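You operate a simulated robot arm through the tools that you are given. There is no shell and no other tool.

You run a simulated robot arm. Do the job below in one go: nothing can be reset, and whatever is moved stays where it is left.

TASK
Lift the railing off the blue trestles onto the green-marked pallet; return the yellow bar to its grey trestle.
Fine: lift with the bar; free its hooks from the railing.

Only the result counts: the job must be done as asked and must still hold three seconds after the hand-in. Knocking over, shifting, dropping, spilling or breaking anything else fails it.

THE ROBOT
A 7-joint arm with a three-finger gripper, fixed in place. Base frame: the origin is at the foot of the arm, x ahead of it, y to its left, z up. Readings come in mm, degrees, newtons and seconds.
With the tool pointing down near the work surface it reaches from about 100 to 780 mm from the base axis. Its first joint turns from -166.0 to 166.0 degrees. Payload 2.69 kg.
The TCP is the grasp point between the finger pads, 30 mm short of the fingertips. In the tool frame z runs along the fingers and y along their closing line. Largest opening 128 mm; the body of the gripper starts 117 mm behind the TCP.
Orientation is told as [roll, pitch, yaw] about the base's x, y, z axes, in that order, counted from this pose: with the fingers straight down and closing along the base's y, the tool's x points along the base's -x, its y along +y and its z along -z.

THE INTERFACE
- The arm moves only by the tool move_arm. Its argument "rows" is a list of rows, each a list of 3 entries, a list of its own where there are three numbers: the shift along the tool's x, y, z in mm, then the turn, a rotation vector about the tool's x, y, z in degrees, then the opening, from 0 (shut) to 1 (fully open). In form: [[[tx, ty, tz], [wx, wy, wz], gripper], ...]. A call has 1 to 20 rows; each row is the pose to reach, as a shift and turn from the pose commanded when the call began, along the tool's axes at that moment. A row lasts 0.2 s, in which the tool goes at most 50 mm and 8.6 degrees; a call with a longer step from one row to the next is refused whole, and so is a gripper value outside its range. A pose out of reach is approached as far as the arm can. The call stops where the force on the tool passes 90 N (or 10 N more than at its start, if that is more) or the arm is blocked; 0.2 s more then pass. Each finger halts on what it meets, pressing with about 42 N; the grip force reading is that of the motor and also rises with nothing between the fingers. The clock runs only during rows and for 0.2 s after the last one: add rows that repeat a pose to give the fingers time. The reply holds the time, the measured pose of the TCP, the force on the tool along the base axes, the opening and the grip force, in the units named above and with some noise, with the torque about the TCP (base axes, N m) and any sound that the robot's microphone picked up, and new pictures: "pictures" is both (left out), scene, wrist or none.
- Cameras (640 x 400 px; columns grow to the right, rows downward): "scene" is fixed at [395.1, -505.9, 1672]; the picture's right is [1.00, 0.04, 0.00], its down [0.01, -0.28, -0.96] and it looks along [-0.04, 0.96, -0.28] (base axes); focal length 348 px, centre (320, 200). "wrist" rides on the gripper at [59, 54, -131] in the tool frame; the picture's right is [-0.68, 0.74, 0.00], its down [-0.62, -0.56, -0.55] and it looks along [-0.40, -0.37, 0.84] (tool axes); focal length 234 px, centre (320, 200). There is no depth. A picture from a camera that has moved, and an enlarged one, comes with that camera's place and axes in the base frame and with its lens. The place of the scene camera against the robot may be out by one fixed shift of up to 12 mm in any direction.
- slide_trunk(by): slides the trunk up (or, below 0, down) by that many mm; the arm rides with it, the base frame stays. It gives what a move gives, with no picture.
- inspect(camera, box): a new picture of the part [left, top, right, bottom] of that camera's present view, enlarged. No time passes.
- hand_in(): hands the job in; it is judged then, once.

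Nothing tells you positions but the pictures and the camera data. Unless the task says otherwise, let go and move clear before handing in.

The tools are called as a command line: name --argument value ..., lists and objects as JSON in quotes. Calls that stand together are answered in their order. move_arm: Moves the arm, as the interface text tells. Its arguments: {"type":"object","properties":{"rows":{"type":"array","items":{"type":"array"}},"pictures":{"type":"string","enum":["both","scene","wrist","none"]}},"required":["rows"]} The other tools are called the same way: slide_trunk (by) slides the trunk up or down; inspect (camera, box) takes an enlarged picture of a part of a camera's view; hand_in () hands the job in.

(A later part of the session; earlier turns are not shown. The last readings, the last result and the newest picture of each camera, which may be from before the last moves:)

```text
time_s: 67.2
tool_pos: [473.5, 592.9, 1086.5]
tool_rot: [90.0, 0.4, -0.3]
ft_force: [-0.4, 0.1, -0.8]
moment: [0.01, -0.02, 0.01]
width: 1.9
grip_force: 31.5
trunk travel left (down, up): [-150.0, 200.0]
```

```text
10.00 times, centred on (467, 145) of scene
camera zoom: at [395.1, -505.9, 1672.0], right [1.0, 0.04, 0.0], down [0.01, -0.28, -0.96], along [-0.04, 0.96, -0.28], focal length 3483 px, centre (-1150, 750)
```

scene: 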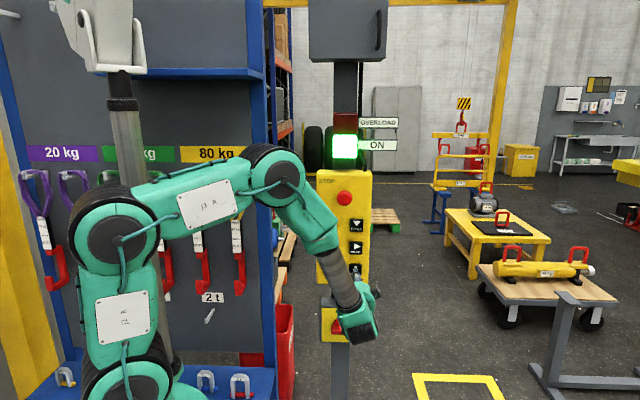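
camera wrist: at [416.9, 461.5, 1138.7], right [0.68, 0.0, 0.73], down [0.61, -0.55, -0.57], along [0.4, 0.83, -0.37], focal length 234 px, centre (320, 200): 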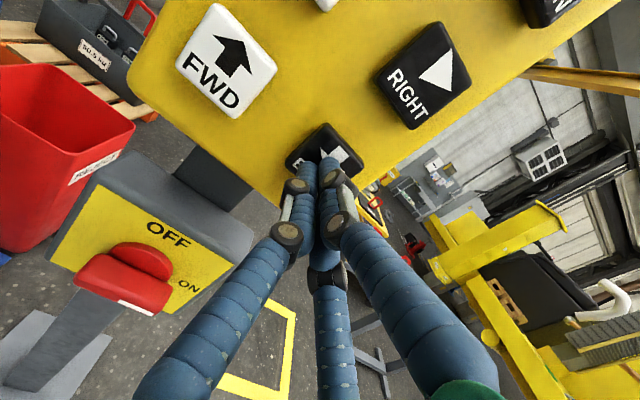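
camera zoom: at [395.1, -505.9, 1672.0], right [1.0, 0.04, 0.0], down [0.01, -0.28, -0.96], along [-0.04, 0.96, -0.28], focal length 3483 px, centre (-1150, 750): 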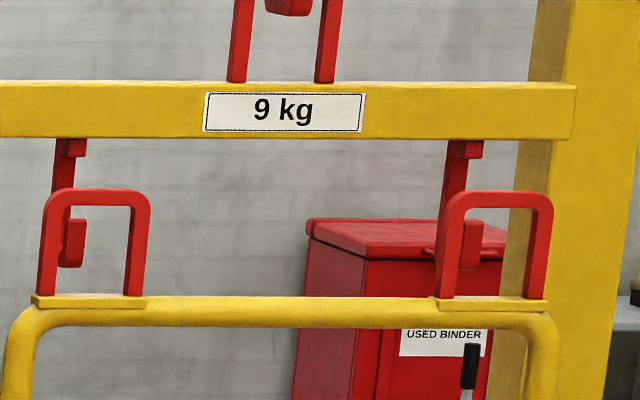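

About 75–95 mm remain by my estimates. I'll zoom on each hook for a finer measurement.

inspect --camera "scene" --box '[436, 140, 454, 158]'

inspect --camera "scene" --box '[475, 140, 493, 158]'

```text
16.00 times, centred on (445, 149) of scene
camera zoom: at [395.1, -505.9, 1672.0], right [1.0, 0.04, 0.0], down [0.01, -0.28, -0.96], along [-0.04, 0.96, -0.28], focal length 5573 px, centre (-1680, 1016)
```

zoom: 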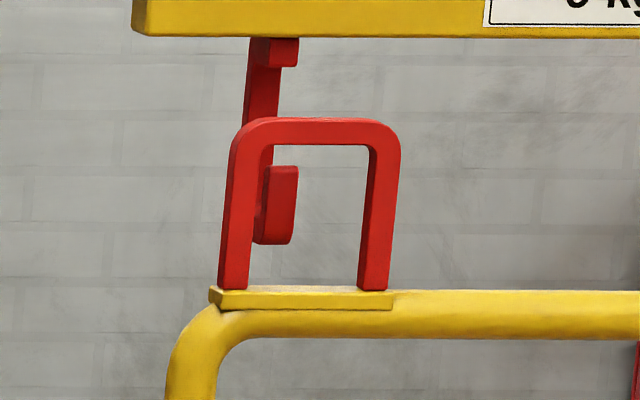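

```text
16.00 times, centred on (484, 149) of scene
camera zoom: at [395.1, -505.9, 1672.0], right [1.0, 0.04, 0.0], down [0.01, -0.28, -0.96], along [-0.04, 0.96, -0.28], focal length 5573 px, centre (-2304, 1016)
```

zoom: 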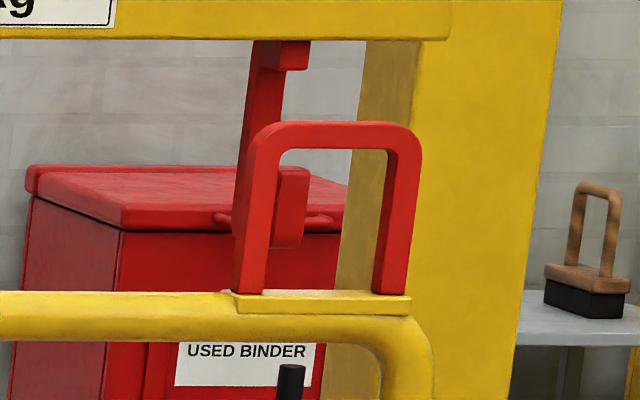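

Both zooms agree that the hooks are about 60 mm behind the handle plane, so about 85 mm of BACK remains to bring the crossbar into the throat. One more press of about 45 mm.

move_arm --rows '[[[0, 0, 8], [0, 0, 0], 0], [[0, 0, 16], [0, 0, 0], 0], [[0, 0, 16], [0, 0, 0], 0], [[0, 0, 16], [0, 0, 0], 0], [[0, 0, 16], [0, 0, 0], 0], [[0, 0, 16], [0, 0, 0], 0], [[0, 0, 0], [0, 0, 0], 0], [[0, 0, 0], [0, 0, 0], 0], [[0, 0, 0], [0, 0, 0], 0], [[0, 0, 0], [0, 0, 0], 0], [[0, 0, 0], [0, 0, 0], 0]]' --pictures "none"

inspect --camera "scene" --box '[436, 140, 454, 158]'

inspect --camera "scene" --box '[475, 140, 493, 158]'

```text
time_s: 69.6
tool_pos: [474.6, 592.0, 1087.5]
tool_rot: [90.0, 0.4, -0.2]
ft_force: [0.9, 0.5, -0.7]
moment: [0.03, 0.03, -0.02]
width: 2.0
grip_force: 31.6
trunk travel left (down, up): [-150.0, 200.0]
```

```text
16.00 times, centred on (445, 149) of scene
camera zoom: at [395.1, -505.9, 1672.0], right [1.0, 0.04, 0.0], down [0.01, -0.28, -0.96], along [-0.04, 0.96, -0.28], focal length 5573 px, centre (-1680, 1016)
```

zoom: 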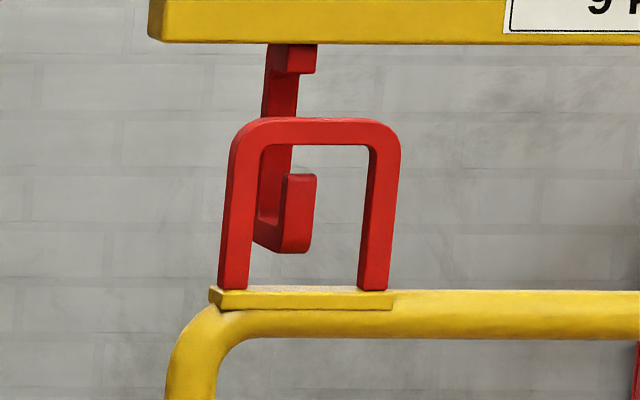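

```text
16.00 times, centred on (484, 149) of scene
camera zoom: at [395.1, -505.9, 1672.0], right [1.0, 0.04, 0.0], down [0.01, -0.28, -0.96], along [-0.04, 0.96, -0.28], focal length 5573 px, centre (-2304, 1016)
```

zoom: 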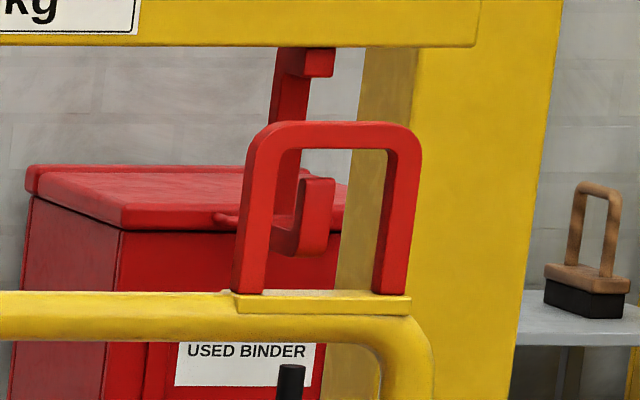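

The tips are now nearly in the plane of the handles and below the crossbars. About 40 mm more BACK brings them just in front; the bar hangs softly, so a light touch of the shank is harmless.

move_arm --rows '[[[0, 0, 8], [0, 0, 0], 0], [[0, 0, 16], [0, 0, 0], 0], [[0, 0, 16], [0, 0, 0], 0], [[0, 0, 16], [0, 0, 0], 0], [[0, 0, 16], [0, 0, 0], 0], [[0, 0, 13], [0, 0, 0], 0], [[0, 0, 0], [0, 0, 0], 0], [[0, 0, 0], [0, 0, 0], 0], [[0, 0, 0], [0, 0, 0], 0], [[0, 0, 0], [0, 0, 0], 0], [[0, 0, 0], [0, 0, 0], 0]]' --pictures "none"

inspect --camera "scene" --box '[436, 140, 454, 158]'

inspect --camera "scene" --box '[475, 140, 493, 158]'

```text
time_s: 72.0
tool_pos: [471.6, 591.5, 1088.6]
tool_rot: [90.0, 0.5, -0.3]
ft_force: [0.2, -0.2, -0.3]
moment: [0.03, -0.01, 0.0]
width: 1.9
grip_force: 31.0
trunk travel left (down, up): [-150.0, 200.0]
```

```text
16.00 times, centred on (445, 149) of scene
camera zoom: at [395.1, -505.9, 1672.0], right [1.0, 0.04, 0.0], down [0.01, -0.28, -0.96], along [-0.04, 0.96, -0.28], focal length 5573 px, centre (-1680, 1016)
```

zoom: 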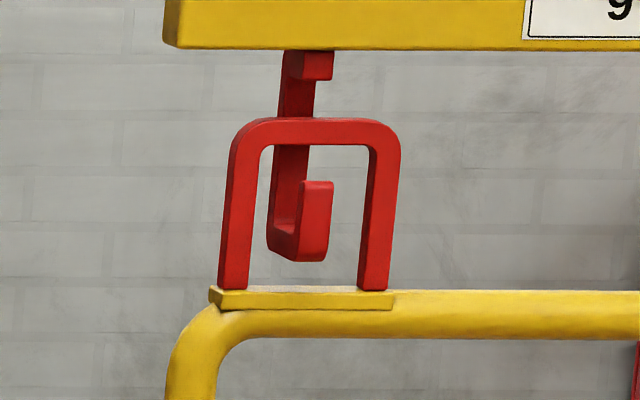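

```text
16.00 times, centred on (484, 149) of scene
camera zoom: at [395.1, -505.9, 1672.0], right [1.0, 0.04, 0.0], down [0.01, -0.28, -0.96], along [-0.04, 0.96, -0.28], focal length 5573 px, centre (-2304, 1016)
```

zoom: 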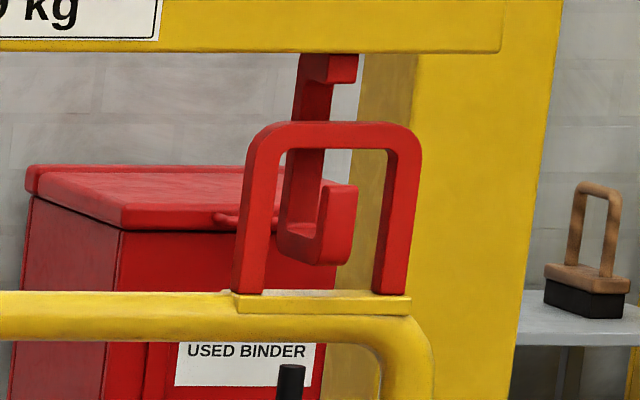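

The crossbars now occlude the shanks and the tips look to be in front. To be sure, I'll jog BACK slowly once more; if the shanks already touch the crossbars, the hooks will stop moving in the picture.

move_arm --rows '[[[0, 0, 7], [0, 0, 0], 0], [[0, 0, 11], [0, 0, 0], 0], [[0, 0, 11], [0, 0, 0], 0], [[0, 0, 11], [0, 0, 0], 0], [[0, 0, 11], [0, 0, 0], 0], [[0, 0, 0], [0, 0, 0], 0], [[0, 0, 0], [0, 0, 0], 0], [[0, 0, 0], [0, 0, 0], 0]]' --pictures "none"

inspect --camera "scene" --box '[436, 140, 454, 158]'

inspect --camera "scene" --box '[475, 140, 493, 158]'

```text
time_s: 73.8
tool_pos: [473.4, 591.8, 1087.1]
tool_rot: [90.1, 0.4, -0.3]
ft_force: [0.2, 0.2, -0.2]
moment: [-0.01, 0.02, 0.0]
width: 1.8
grip_force: 31.2
trunk travel left (down, up): [-150.0, 200.0]
```

```text
16.00 times, centred on (445, 149) of scene
camera zoom: at [395.1, -505.9, 1672.0], right [1.0, 0.04, 0.0], down [0.01, -0.28, -0.96], along [-0.04, 0.96, -0.28], focal length 5573 px, centre (-1680, 1016)
```

zoom: 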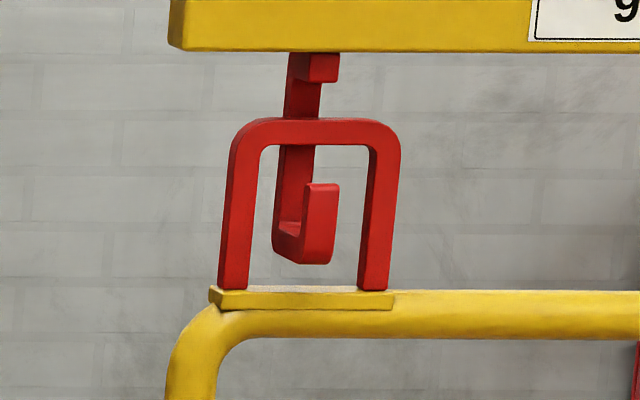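

```text
16.00 times, centred on (484, 149) of scene
camera zoom: at [395.1, -505.9, 1672.0], right [1.0, 0.04, 0.0], down [0.01, -0.28, -0.96], along [-0.04, 0.96, -0.28], focal length 5573 px, centre (-2304, 1016)
```

zoom: 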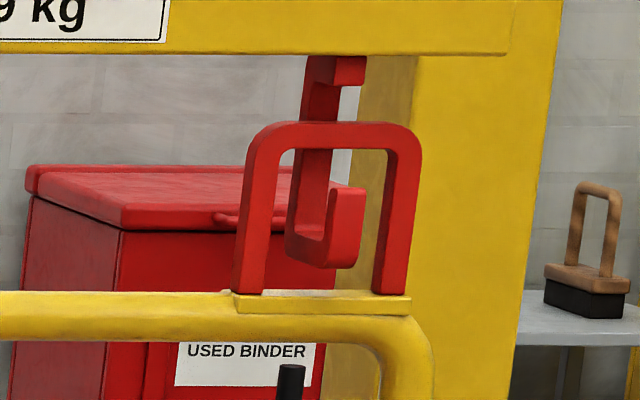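

The hooks moved freely another 17 mm, so the crossbars sit within the throats. Now to the UP button with a slow lift of about 20 mm, checking that the tips rise in front of the crossbars.

move_arm --rows '[[[0, 0, -16], [0, 0, 0], 0], [[22, 43, -16], [0, 0, 0], 0], [[44, 86, -16], [0, 0, 0], 0], [[66, 129, -16], [0, 0, 0], 0], [[88, 171, -16], [0, 0, 0], 0], [[88, 171, 0], [0, 0, 0], 0], [[88, 171, 7], [0, 0, 0], 0], [[88, 171, 10.5], [0, 0, 0], 0], [[88, 171, 10.5], [0, 0, 0], 0], [[88, 171, 10.5], [0, 0, 0], 0], [[88, 171, 10.5], [0, 0, 0], 0], [[88, 171, 0], [0, 0, 0], 0], [[88, 171, 0], [0, 0, 0], 0]]' --pictures "both"

inspect --camera "scene" --box '[436, 140, 454, 158]'

inspect --camera "scene" --box '[475, 140, 493, 158]'

```text
time_s: 76.6
tool_pos: [387.5, 591.3, 1257.7]
tool_rot: [90.0, 0.4, -0.3]
ft_force: [0.0, -0.3, 0.8]
moment: [-0.02, 0.01, 0.0]
width: 1.9
grip_force: 31.8
trunk travel left (down, up): [-150.0, 200.0]
camera wrist: at [329.9, 459.4, 1311.2], right [0.68, 0.0, 0.73], down [0.61, -0.55, -0.57], along [0.41, 0.83, -0.37], focal length 234 px, centre (320, 200)
```

scene: 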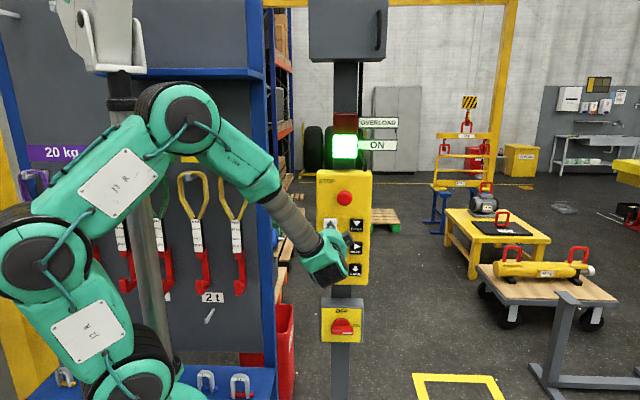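
wrist: 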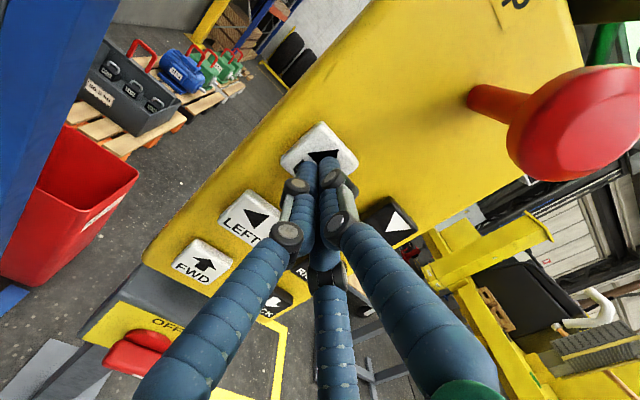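

```text
16.00 times, centred on (445, 149) of scene
camera zoom: at [395.1, -505.9, 1672.0], right [1.0, 0.04, 0.0], down [0.01, -0.28, -0.96], along [-0.04, 0.96, -0.28], focal length 5573 px, centre (-1680, 1016)
```

zoom: 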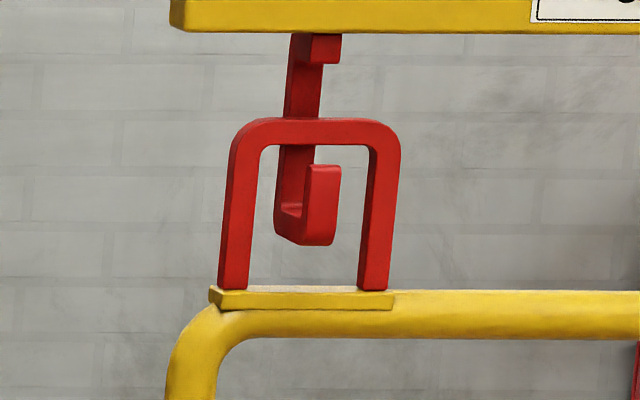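

```text
16.00 times, centred on (484, 149) of scene
camera zoom: at [395.1, -505.9, 1672.0], right [1.0, 0.04, 0.0], down [0.01, -0.28, -0.96], along [-0.04, 0.96, -0.28], focal length 5573 px, centre (-2304, 1016)
```

zoom: 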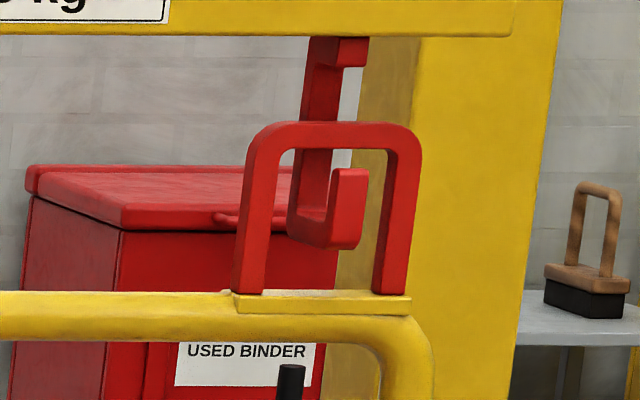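

The tips rose about 15 mm and are still just below the crossbars. Another small slow UP jog.

move_arm --rows '[[[0, 0, 7], [0, 0, 0], 0], [[0, 0, 10.5], [0, 0, 0], 0], [[0, 0, 10.5], [0, 0, 0], 0], [[0, 0, 10.5], [0, 0, 0], 0], [[0, 0, 10.5], [0, 0, 0], 0], [[0, 0, 0], [0, 0, 0], 0], [[0, 0, 0], [0, 0, 0], 0]]' --pictures "none"

inspect --camera "scene" --box '[436, 140, 454, 158]'

inspect --camera "scene" --box '[475, 140, 493, 158]'

```text
time_s: 78.2
tool_pos: [386.0, 592.6, 1257.7]
tool_rot: [90.0, 0.4, -0.3]
ft_force: [0.3, 0.0, -0.7]
moment: [-0.01, 0.02, -0.01]
width: 2.3
grip_force: 31.7
trunk travel left (down, up): [-150.0, 200.0]
```

```text
16.00 times, centred on (445, 149) of scene
camera zoom: at [395.1, -505.9, 1672.0], right [1.0, 0.04, 0.0], down [0.01, -0.28, -0.96], along [-0.04, 0.96, -0.28], focal length 5573 px, centre (-1680, 1016)
```

zoom: 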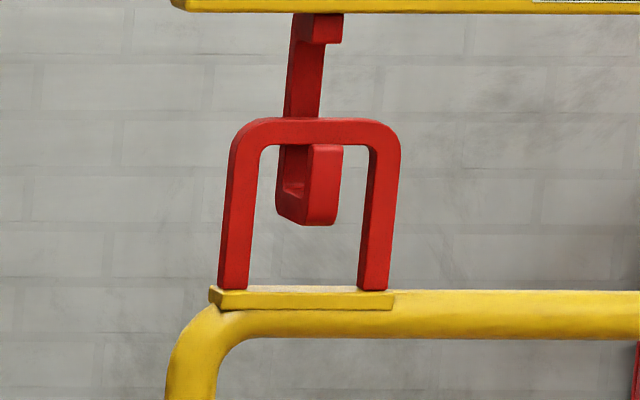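

```text
16.00 times, centred on (484, 149) of scene
camera zoom: at [395.1, -505.9, 1672.0], right [1.0, 0.04, 0.0], down [0.01, -0.28, -0.96], along [-0.04, 0.96, -0.28], focal length 5573 px, centre (-2304, 1016)
```

zoom: 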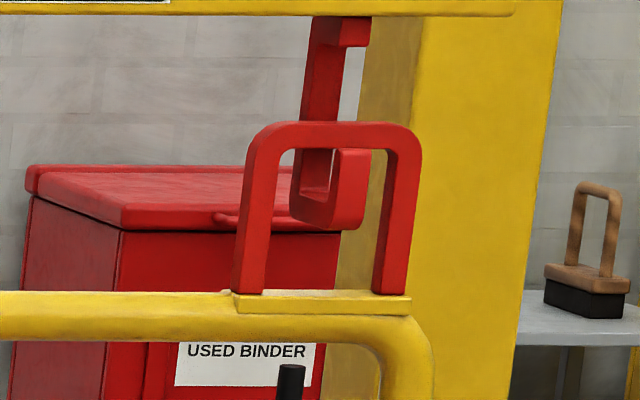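

The tip tops are now level with the crossbar's lower edge in the picture. A tiny UP jog will reveal whether they pass in front.

move_arm --rows '[[[0, 0, 7], [0, 0, 0], 0], [[0, 0, 10.5], [0, 0, 0], 0], [[0, 0, 10.5], [0, 0, 0], 0], [[0, 0, 10.5], [0, 0, 0], 0], [[0, 0, 0], [0, 0, 0], 0], [[0, 0, 0], [0, 0, 0], 0]]' --pictures "none"

inspect --camera "scene" --box '[436, 140, 454, 158]'

inspect --camera "scene" --box '[475, 140, 493, 158]'

```text
time_s: 79.6
tool_pos: [388.1, 592.9, 1260.3]
tool_rot: [90.1, 0.4, -0.2]
ft_force: [0.3, -0.9, 0.2]
moment: [-0.02, 0.0, -0.02]
width: 2.2
grip_force: 30.9
trunk travel left (down, up): [-150.0, 200.0]
```

```text
16.00 times, centred on (445, 149) of scene
camera zoom: at [395.1, -505.9, 1672.0], right [1.0, 0.04, 0.0], down [0.01, -0.28, -0.96], along [-0.04, 0.96, -0.28], focal length 5573 px, centre (-1680, 1016)
```

zoom: 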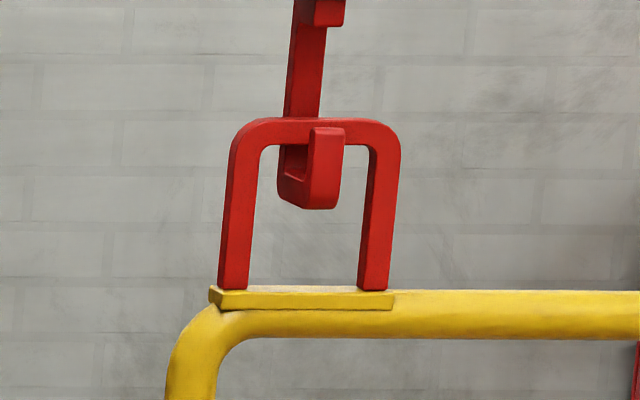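

```text
16.00 times, centred on (484, 149) of scene
camera zoom: at [395.1, -505.9, 1672.0], right [1.0, 0.04, 0.0], down [0.01, -0.28, -0.96], along [-0.04, 0.96, -0.28], focal length 5573 px, centre (-2304, 1016)
```

zoom: 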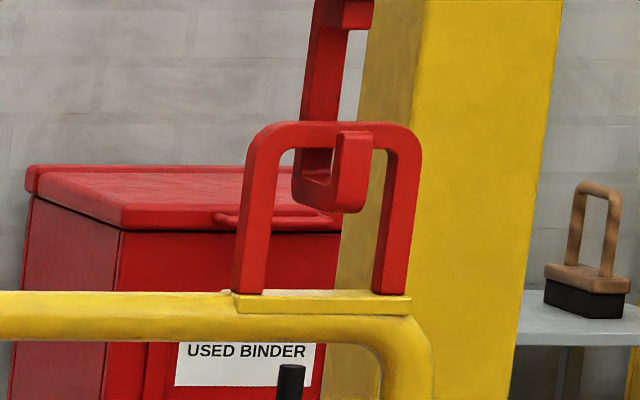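

Both tips now pass in front of their crossbars, so both hooks are engaged. I'll keep lifting slowly until they take the load.

move_arm --rows '[[[0, 0, 7], [0, 0, 0], 0], [[0, 0, 10.5], [0, 0, 0], 0], [[0, 0, 10.5], [0, 0, 0], 0], [[0, 0, 10.5], [0, 0, 0], 0], [[0, 0, 10.5], [0, 0, 0], 0], [[0, 0, 10.5], [0, 0, 0], 0], [[0, 0, 0], [0, 0, 0], 0], [[0, 0, 0], [0, 0, 0], 0]]' --pictures "none"

inspect --camera "scene" --box '[436, 140, 454, 158]'

inspect --camera "scene" --box '[475, 140, 493, 158]'

inspect --camera "scene" --box '[425, 125, 505, 195]'

```text
time_s: 81.4
tool_pos: [388.7, 593.8, 1257.4]
tool_rot: [90.0, 0.4, -0.3]
ft_force: [-0.8, 0.8, -0.6]
moment: [0.01, -0.01, -0.05]
width: 2.0
grip_force: 31.3
trunk travel left (down, up): [-150.0, 200.0]
```

```text
16.00 times, centred on (445, 149) of scene
camera zoom: at [395.1, -505.9, 1672.0], right [1.0, 0.04, 0.0], down [0.01, -0.28, -0.96], along [-0.04, 0.96, -0.28], focal length 5573 px, centre (-1680, 1016)
```

zoom: 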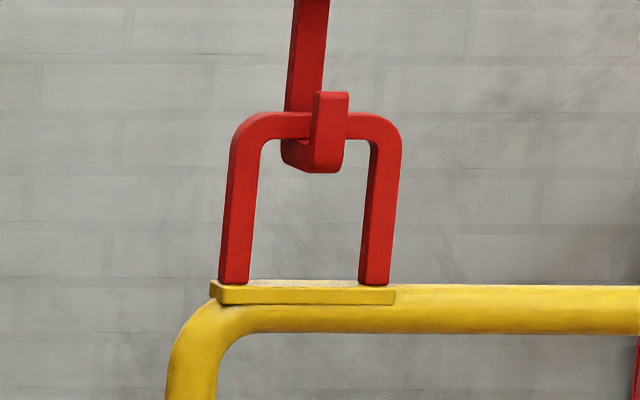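

```text
16.00 times, centred on (484, 149) of scene
camera zoom: at [395.1, -505.9, 1672.0], right [1.0, 0.04, 0.0], down [0.01, -0.28, -0.96], along [-0.04, 0.96, -0.28], focal length 5573 px, centre (-2304, 1016)
```

zoom: 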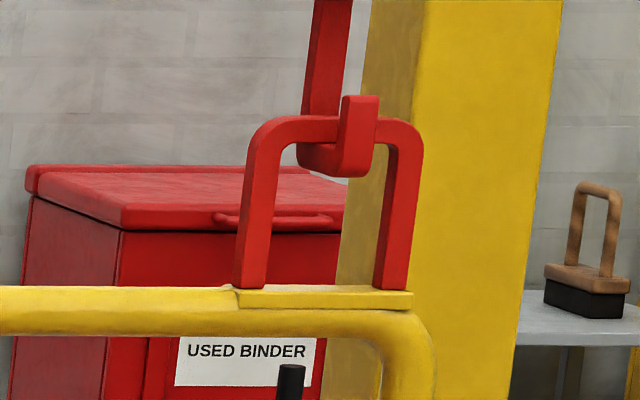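

```text
5.71 times, centred on (465, 160) of scene
camera zoom: at [395.1, -505.9, 1672.0], right [1.0, 0.04, 0.0], down [0.01, -0.28, -0.96], along [-0.04, 0.96, -0.28], focal length 1990 px, centre (-509, 429)
```

zoom: 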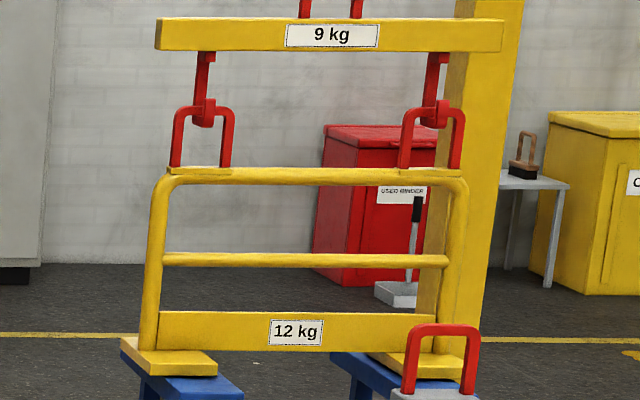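

Both hooks carry the railing and it has just come off the trestles, level. I'll lift it clear with a longer UP press of about 150 mm.

move_arm --rows '[[[0, 0, 8], [0, 0, 0], 0], [[0, 0, 11], [0, 0, 0], 0], [[0, 0, 16], [0, 0, 0], 0], [[0, 0, 16], [0, 0, 0], 0], [[0, 0, 16], [0, 0, 0], 0], [[0, 0, 16], [0, 0, 0], 0], [[0, 0, 16], [0, 0, 0], 0], [[0, 0, 16], [0, 0, 0], 0], [[0, 0, 0], [0, 0, 0], 0], [[0, 0, 0], [0, 0, 0], 0], [[0, 0, 0], [0, 0, 0], 0], [[0, 0, 0], [0, 0, 0], 0]]' --pictures "scene"

inspect --camera "scene" --box '[420, 100, 520, 200]'

```text
time_s: 84.0
tool_pos: [386.3, 593.3, 1258.5]
tool_rot: [90.0, 0.4, -0.3]
ft_force: [0.3, 0.3, 0.1]
moment: [0.03, -0.01, -0.04]
width: 2.1
grip_force: 31.2
trunk travel left (down, up): [-150.0, 200.0]
```

scene: 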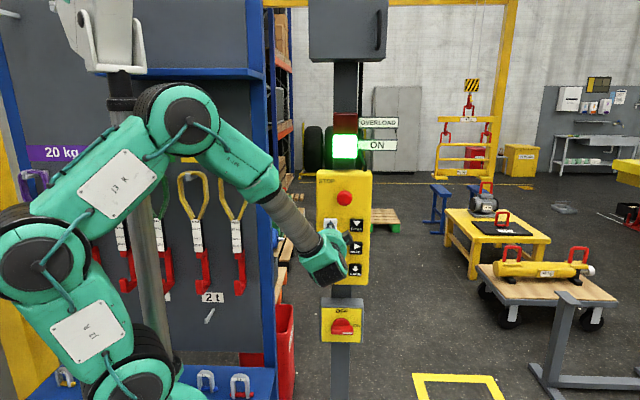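

```text
4.00 times, centred on (470, 150) of scene
camera zoom: at [395.1, -505.9, 1672.0], right [1.0, 0.04, 0.0], down [0.01, -0.28, -0.96], along [-0.04, 0.96, -0.28], focal length 1393 px, centre (-280, 400)
```

zoom: 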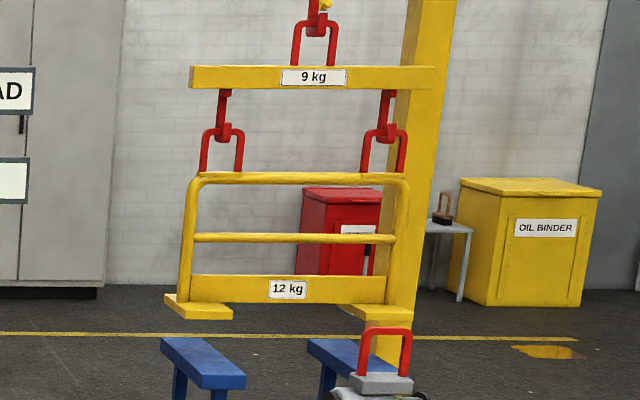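

The railing hangs level about 130 mm above the trestles. Before moving it left I'll locate the pallet's hidden left end with the wrist camera.

inspect --camera "wrist" --box '[240, 95, 304, 135]'

inspect --camera "scene" --box '[366, 195, 414, 240]'

```text
10.00 times, centred on (272, 115) of wrist
camera zoom: at [329.0, 462.0, 1311.2], right [0.68, 0.0, 0.73], down [0.61, -0.55, -0.57], along [0.4, 0.83, -0.37], focal length 2342 px, centre (800, 1050)
```

zoom: 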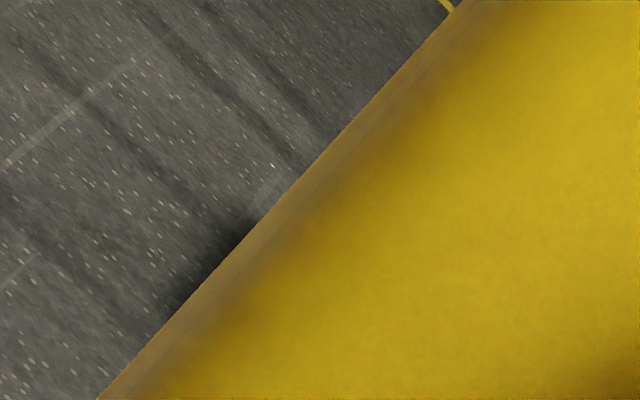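

```text
8.89 times, centred on (390, 218) of scene
camera zoom: at [395.1, -505.9, 1672.0], right [1.0, 0.04, 0.0], down [0.01, -0.28, -0.96], along [-0.04, 0.96, -0.28], focal length 3096 px, centre (-302, 44)
```

zoom: 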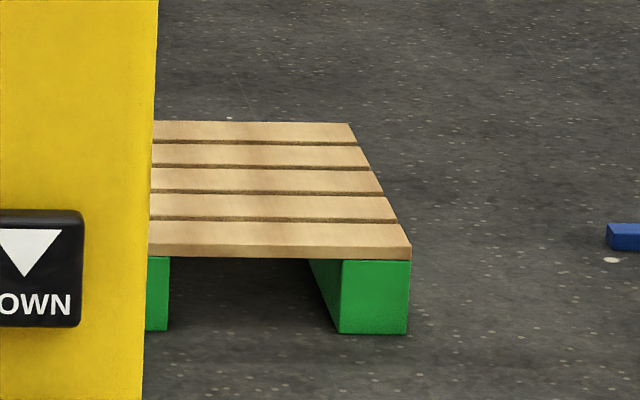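

Using the pallet's three green runners I place it at x≈447–1262, y≈3760–4358, deck z≈133, so its centre is near (855, 4059). The railing is centred near (2030, 3957), so it must go about 1175 mm left and 100 mm forward. I'll start with LEFT.

move_arm --rows '[[[0, 0, -16], [0, 0, 0], 0], [[0, -42, -16], [0, 0, 0], 0], [[0, -85, -16], [0, 0, 0], 0], [[0, -85, 0], [0, 0, 0], 0], [[0, -85, 8], [0, 0, 0], 0], [[0, -85, 11], [0, 0, 0], 0], [[0, -85, 16], [0, 0, 0], 0], [[0, -85, 16], [0, 0, 0], 0], [[0, -85, 16], [0, 0, 0], 0], [[0, -85, 16], [0, 0, 0], 0], [[0, -85, 16], [0, 0, 0], 0], [[0, -85, 16], [0, 0, 0], 0], [[0, -85, 16], [0, 0, 0], 0], [[0, -85, 16], [0, 0, 0], 0], [[0, -85, 0], [0, 0, 0], 0], [[0, -85, 0], [0, 0, 0], 0], [[0, -85, 0], [0, 0, 0], 0], [[0, -85, 0], [0, 0, 0], 0], [[0, -85, 0], [0, 0, 0], 0]]' --pictures "both"

inspect --camera "scene" --box '[360, 80, 520, 240]'

```text
time_s: 88.0
tool_pos: [384.2, 592.5, 1173.6]
tool_rot: [90.0, 0.4, -0.2]
ft_force: [0.3, -0.8, -0.1]
moment: [-0.02, -0.01, -0.03]
width: 2.2
grip_force: 31.2
trunk travel left (down, up): [-150.0, 200.0]
camera wrist: at [327.2, 461.6, 1226.0], right [0.68, 0.0, 0.73], down [0.61, -0.55, -0.57], along [0.4, 0.83, -0.37], focal length 234 px, centre (320, 200)
```

scene: 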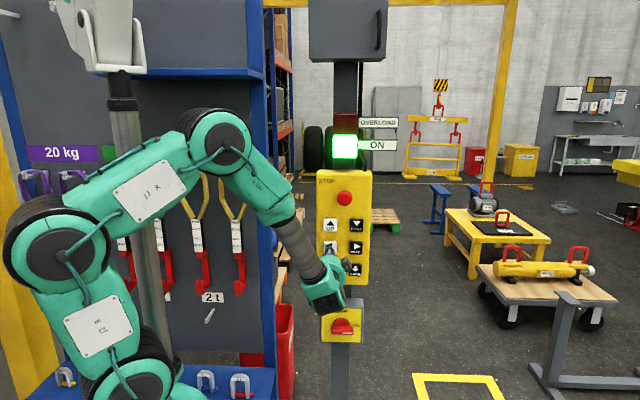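
wrist: 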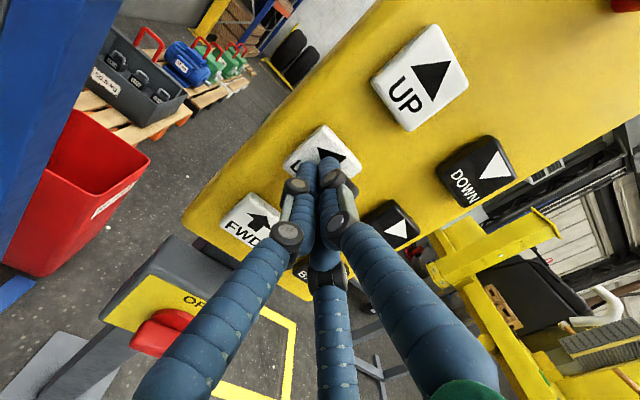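

```text
2.50 times, centred on (440, 160) of scene
camera zoom: at [395.1, -505.9, 1672.0], right [1.0, 0.04, 0.0], down [0.01, -0.28, -0.96], along [-0.04, 0.96, -0.28], focal length 871 px, centre (20, 300)
```

zoom: 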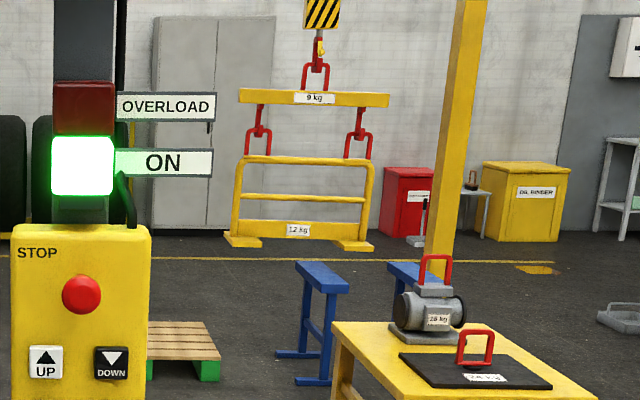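

The railing moved about 385 mm left, and the bar looks slightly tilted, maybe swinging. I'll wait a second and look again.

move_arm --rows '[[[0, 0, 0], [0, 0, 0], 0], [[0, 0, 0], [0, 0, 0], 0]]' --pictures "none"

inspect --camera "scene" --box '[400, 80, 480, 190]'

move_arm --rows '[[[0, 0, 0], [0, 0, 0], 0], [[0, 0, 0], [0, 0, 0], 0], [[0, 0, 0], [0, 0, 0], 0]]' --pictures "none"

inspect --camera "scene" --box '[400, 80, 480, 190]'

```text
time_s: 88.6
tool_pos: [383.3, 593.2, 1172.5]
tool_rot: [89.9, 0.3, -0.3]
ft_force: [0.0, -0.2, -0.3]
moment: [0.02, 0.0, 0.01]
width: 2.2
grip_force: 31.9
trunk travel left (down, up): [-150.0, 200.0]
```

```text
3.64 times, centred on (440, 135) of scene
camera zoom: at [395.1, -505.9, 1672.0], right [1.0, 0.04, 0.0], down [0.01, -0.28, -0.96], along [-0.04, 0.96, -0.28], focal length 1266 px, centre (-116, 436)
```

zoom: 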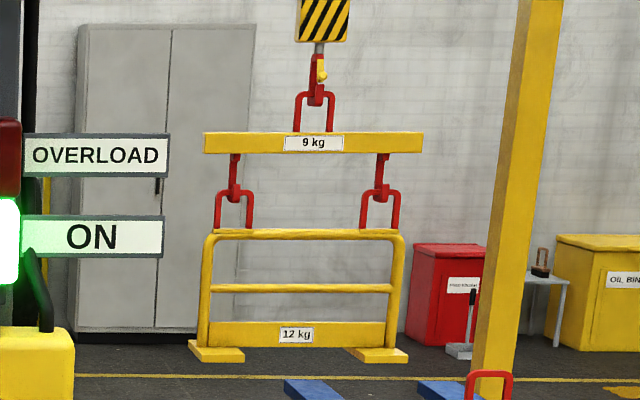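

```text
time_s: 89.4
tool_pos: [384.0, 592.3, 1172.7]
tool_rot: [90.0, 0.4, -0.2]
ft_force: [-0.6, -0.1, 0.0]
moment: [0.01, 0.03, 0.02]
width: 1.9
grip_force: 31.4
trunk travel left (down, up): [-150.0, 200.0]
```

```text
3.64 times, centred on (440, 135) of scene
camera zoom: at [395.1, -505.9, 1672.0], right [1.0, 0.04, 0.0], down [0.01, -0.28, -0.96], along [-0.04, 0.96, -0.28], focal length 1266 px, centre (-116, 436)
```

zoom: 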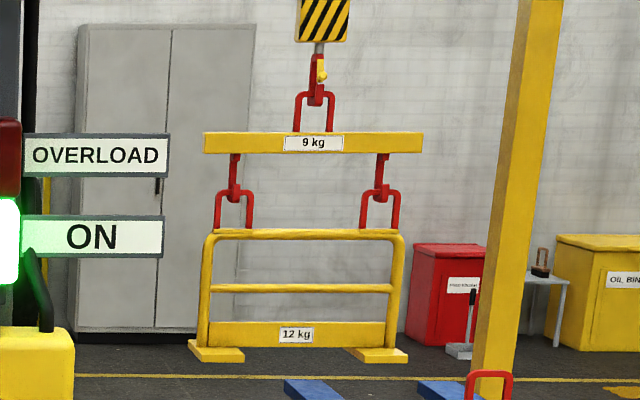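

It settled level and still. About 810 mm left to go, so I'll make a LEFT press of about 700 mm and trim afterwards.

move_arm --rows '[[[0, 0, 8], [0, 0, 0], 0], [[0, 0, 11], [0, 0, 0], 0], [[0, 0, 16], [0, 0, 0], 0], [[0, 0, 16], [0, 0, 0], 0], [[0, 0, 16], [0, 0, 0], 0], [[0, 0, 16], [0, 0, 0], 0], [[0, 0, 16], [0, 0, 0], 0], [[0, 0, 16], [0, 0, 0], 0], [[0, 0, 16], [0, 0, 0], 0], [[0, 0, 16], [0, 0, 0], 0], [[0, 0, 16], [0, 0, 0], 0], [[0, 0, 16], [0, 0, 0], 0], [[0, 0, 0], [0, 0, 0], 0], [[0, 0, 0], [0, 0, 0], 0], [[0, 0, 0], [0, 0, 0], 0], [[0, 0, 0], [0, 0, 0], 0], [[0, 0, 0], [0, 0, 0], 0], [[0, 0, 0], [0, 0, 0], 0], [[0, 0, 0], [0, 0, 0], 0], [[0, 0, 0], [0, 0, 0], 0]]' --pictures "scene"

inspect --camera "scene" --box '[340, 70, 470, 240]'

```text
time_s: 93.6
tool_pos: [386.2, 593.4, 1172.5]
tool_rot: [90.0, 0.4, -0.2]
ft_force: [0.1, 0.6, 0.2]
moment: [0.0, 0.0, 0.0]
width: 2.1
grip_force: 31.4
trunk travel left (down, up): [-150.0, 200.0]
```

scene: 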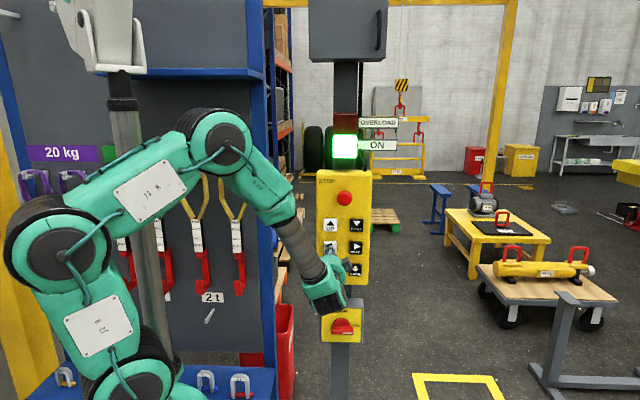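

```text
2.35 times, centred on (405, 155) of scene
camera zoom: at [395.1, -505.9, 1672.0], right [1.0, 0.04, 0.0], down [0.01, -0.28, -0.96], along [-0.04, 0.96, -0.28], focal length 820 px, centre (120, 306)
```

zoom: 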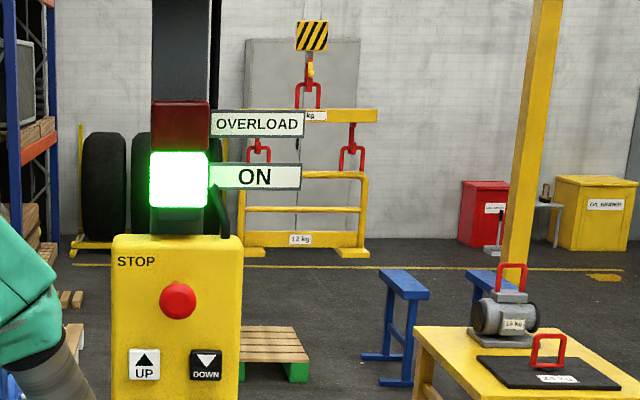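

About 340 mm of LEFT remain. I'll add one more press of around 290 mm.

move_arm --rows '[[[0, 0, 8], [0, 0, 0], 0], [[0, 0, 11], [0, 0, 0], 0], [[0, 0, 16], [0, 0, 0], 0], [[0, 0, 16], [0, 0, 0], 0], [[0, 0, 16], [0, 0, 0], 0], [[0, 0, 16], [0, 0, 0], 0], [[0, 0, 16], [0, 0, 0], 0], [[0, 0, 16], [0, 0, 0], 0], [[0, 0, 16], [0, 0, 0], 0], [[0, 0, 0], [0, 0, 0], 0], [[0, 0, 0], [0, 0, 0], 0], [[0, 0, 0], [0, 0, 0], 0], [[0, 0, 0], [0, 0, 0], 0], [[0, 0, 0], [0, 0, 0], 0], [[0, 0, 0], [0, 0, 0], 0], [[0, 0, 0], [0, 0, 0], 0], [[0, 0, 0], [0, 0, 0], 0]]' --pictures "scene"

inspect --camera "scene" --box '[340, 70, 470, 240]'

```text
time_s: 97.2
tool_pos: [386.2, 593.8, 1173.6]
tool_rot: [90.1, 0.3, -0.3]
ft_force: [0.4, 1.1, 0.7]
moment: [-0.02, 0.0, -0.02]
width: 2.2
grip_force: 31.1
trunk travel left (down, up): [-150.0, 200.0]
```

scene: 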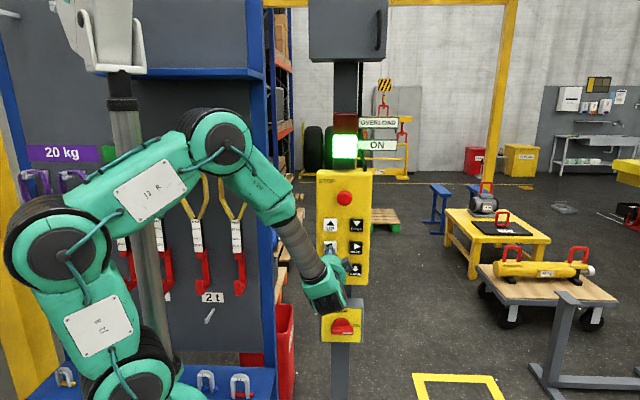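

```text
2.35 times, centred on (405, 155) of scene
camera zoom: at [395.1, -505.9, 1672.0], right [1.0, 0.04, 0.0], down [0.01, -0.28, -0.96], along [-0.04, 0.96, -0.28], focal length 820 px, centre (120, 306)
```

zoom: 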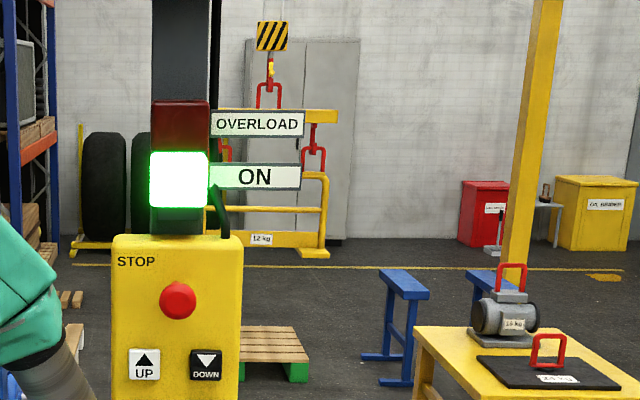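

About 140 mm of LEFT remain. One more smaller press, and then I'll do FWD.

move_arm --rows '[[[0, 0, 8], [0, 0, 0], 0], [[0, 0, 11], [0, 0, 0], 0], [[0, 0, 16], [0, 0, 0], 0], [[0, 0, 16], [0, 0, 0], 0], [[0, 0, 16], [0, 0, 0], 0], [[0, 0, 16], [0, 0, 0], 0], [[0, 0, 16], [0, 0, 0], 0], [[0, 0, 0], [0, 0, 0], 0], [[0, 0, 0], [0, 0, 0], 0], [[0, 0, 0], [0, 0, 0], 0], [[0, 0, 0], [0, 0, 0], 0], [[0, 0, 0], [0, 0, 0], 0], [[0, 0, 0], [0, 0, 0], 0]]' --pictures "none"

inspect --camera "scene" --box '[340, 70, 470, 240]'

```text
time_s: 100.0
tool_pos: [384.8, 595.0, 1171.4]
tool_rot: [90.1, 0.4, -0.3]
ft_force: [0.2, -0.4, 0.1]
moment: [0.01, 0.04, -0.01]
width: 1.9
grip_force: 31.5
trunk travel left (down, up): [-150.0, 200.0]
```

```text
2.35 times, centred on (405, 155) of scene
camera zoom: at [395.1, -505.9, 1672.0], right [1.0, 0.04, 0.0], down [0.01, -0.28, -0.96], along [-0.04, 0.96, -0.28], focal length 820 px, centre (120, 306)
```

zoom: 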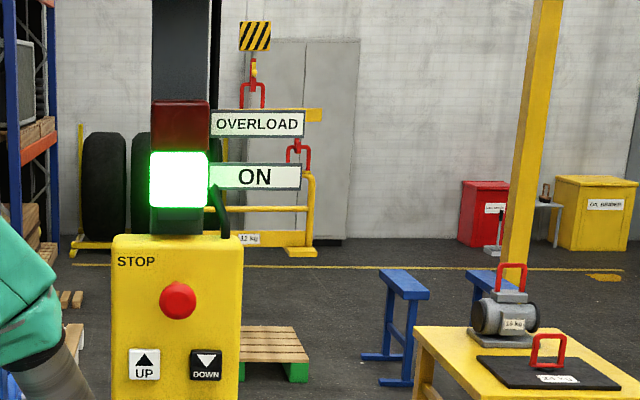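

About 60 mm of LEFT remain, to be trimmed later. Now a FWD press for the roughly 100 mm in y.

move_arm --rows '[[[0, 0, -16], [0, 0, 0], 0], [[0, -43, -16], [0, 0, 0], 0], [[0, -86, -16], [0, 0, 0], 0], [[0, -86, 0], [0, 0, 0], 0], [[0, -86, 8], [0, 0, 0], 0], [[0, -86, 11], [0, 0, 0], 0], [[0, -86, 16], [0, 0, 0], 0], [[0, -86, 16], [0, 0, 0], 0], [[0, -86, 16], [0, 0, 0], 0], [[0, -86, 16], [0, 0, 0], 0], [[0, -86, 16], [0, 0, 0], 0], [[0, -86, 0], [0, 0, 0], 0], [[0, -86, 0], [0, 0, 0], 0], [[0, -86, 0], [0, 0, 0], 0], [[0, -86, 0], [0, 0, 0], 0], [[0, -86, 0], [0, 0, 0], 0]]' --pictures "none"

inspect --camera "scene" --box '[340, 70, 470, 240]'

```text
time_s: 103.4
tool_pos: [384.4, 593.2, 1087.1]
tool_rot: [90.0, 0.4, -0.3]
ft_force: [0.3, 0.8, -0.3]
moment: [-0.02, 0.03, 0.0]
width: 2.1
grip_force: 31.3
trunk travel left (down, up): [-150.0, 200.0]
```

```text
2.35 times, centred on (405, 155) of scene
camera zoom: at [395.1, -505.9, 1672.0], right [1.0, 0.04, 0.0], down [0.01, -0.28, -0.96], along [-0.04, 0.96, -0.28], focal length 820 px, centre (120, 306)
```

zoom: 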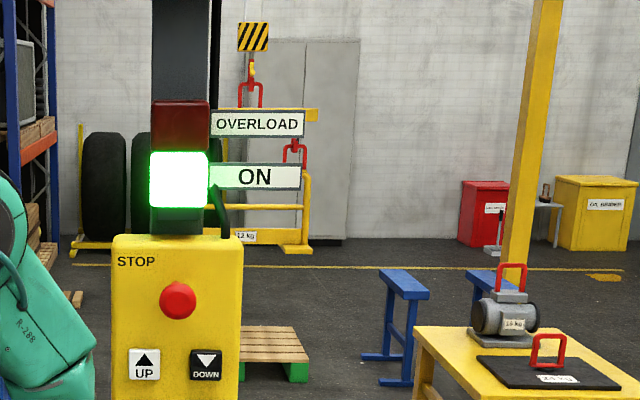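

I'd like a second angle to place the railing over the pallet accurately. I'll back the arm off and move it right, so the wrist camera can see past the panel.

move_arm --rows '[[[0, 0, -30], [0, 0, 0], 0], [[0, 0, -70], [0, 0, 0], 0], [[-30, 20, -100], [0, 0, 0], 0], [[-70, 40, -110], [0, 0, 0], 0], [[-110, 60, -113], [0, 0, 0], 0], [[-150, 80, -113], [0, 0, 0], 0], [[-190, 100, -113], [0, 0, 0], 0], [[-230, 120, -113], [0, 0, 0], 0], [[-260, 140, -113], [0, 0, 0], 0], [[-280, 160, -113], [0, 0, 0], 0], [[-280, 160, -113], [0, 0, 0], 0]]' --pictures "both"

```text
time_s: 105.8
tool_pos: [666.2, 479.9, 1245.7]
tool_rot: [89.9, 0.5, -0.3]
ft_force: [-0.5, 0.2, 0.8]
moment: [0.0, 0.0, 0.03]
width: 2.1
grip_force: 31.7
trunk travel left (down, up): [-150.0, 200.0]
camera wrist: at [609.1, 347.9, 1298.6], right [0.68, 0.0, 0.73], down [0.61, -0.55, -0.57], along [0.4, 0.83, -0.37], focal length 234 px, centre (320, 200)
```

scene: 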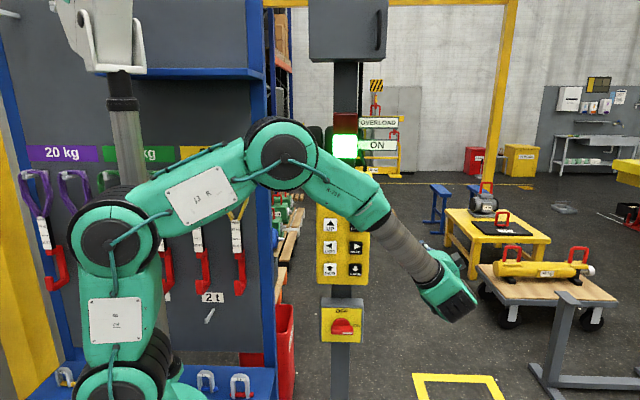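
wrist: 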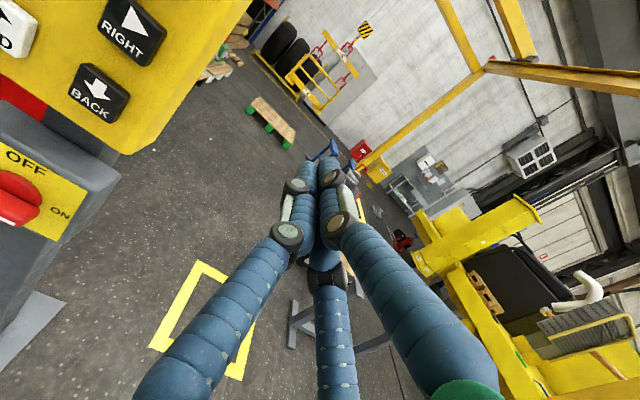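

This is a good angle: the pallet and the hanging railing are both in the wrist view. I'll enlarge that part.

inspect --camera "wrist" --box '[240, 20, 380, 150]'

inspect --camera "wrist" --box '[240, 90, 304, 150]'

inspect --camera "wrist" --box '[275, 20, 375, 120]'

```text
3.08 times, centred on (310, 85) of wrist
camera zoom: at [609.1, 347.9, 1298.6], right [0.68, 0.0, 0.73], down [0.61, -0.55, -0.57], along [0.4, 0.83, -0.37], focal length 720 px, centre (351, 554)
```

zoom: 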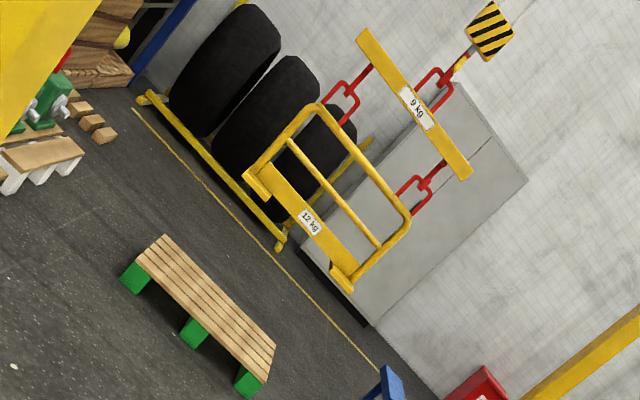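

```text
6.67 times, centred on (272, 120) of wrist
camera zoom: at [609.1, 347.9, 1298.6], right [0.68, 0.0, 0.73], down [0.61, -0.55, -0.57], along [0.4, 0.83, -0.37], focal length 1561 px, centre (640, 733)
```

zoom: 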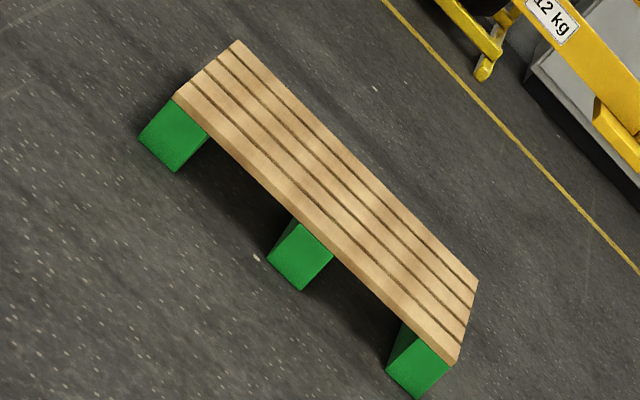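

```text
4.00 times, centred on (325, 70) of wrist
camera zoom: at [609.1, 347.9, 1298.6], right [0.68, 0.0, 0.73], down [0.61, -0.55, -0.57], along [0.4, 0.83, -0.37], focal length 937 px, centre (300, 720)
```

zoom: 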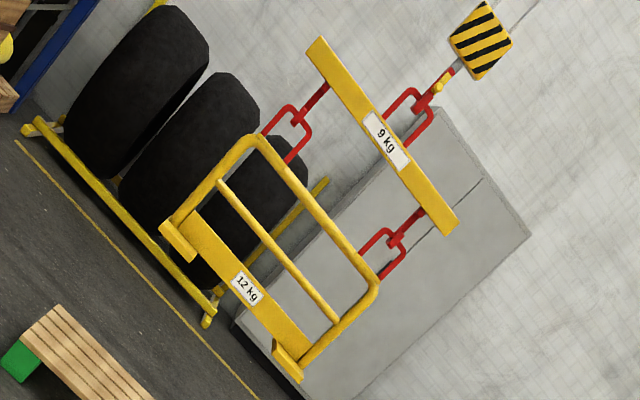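

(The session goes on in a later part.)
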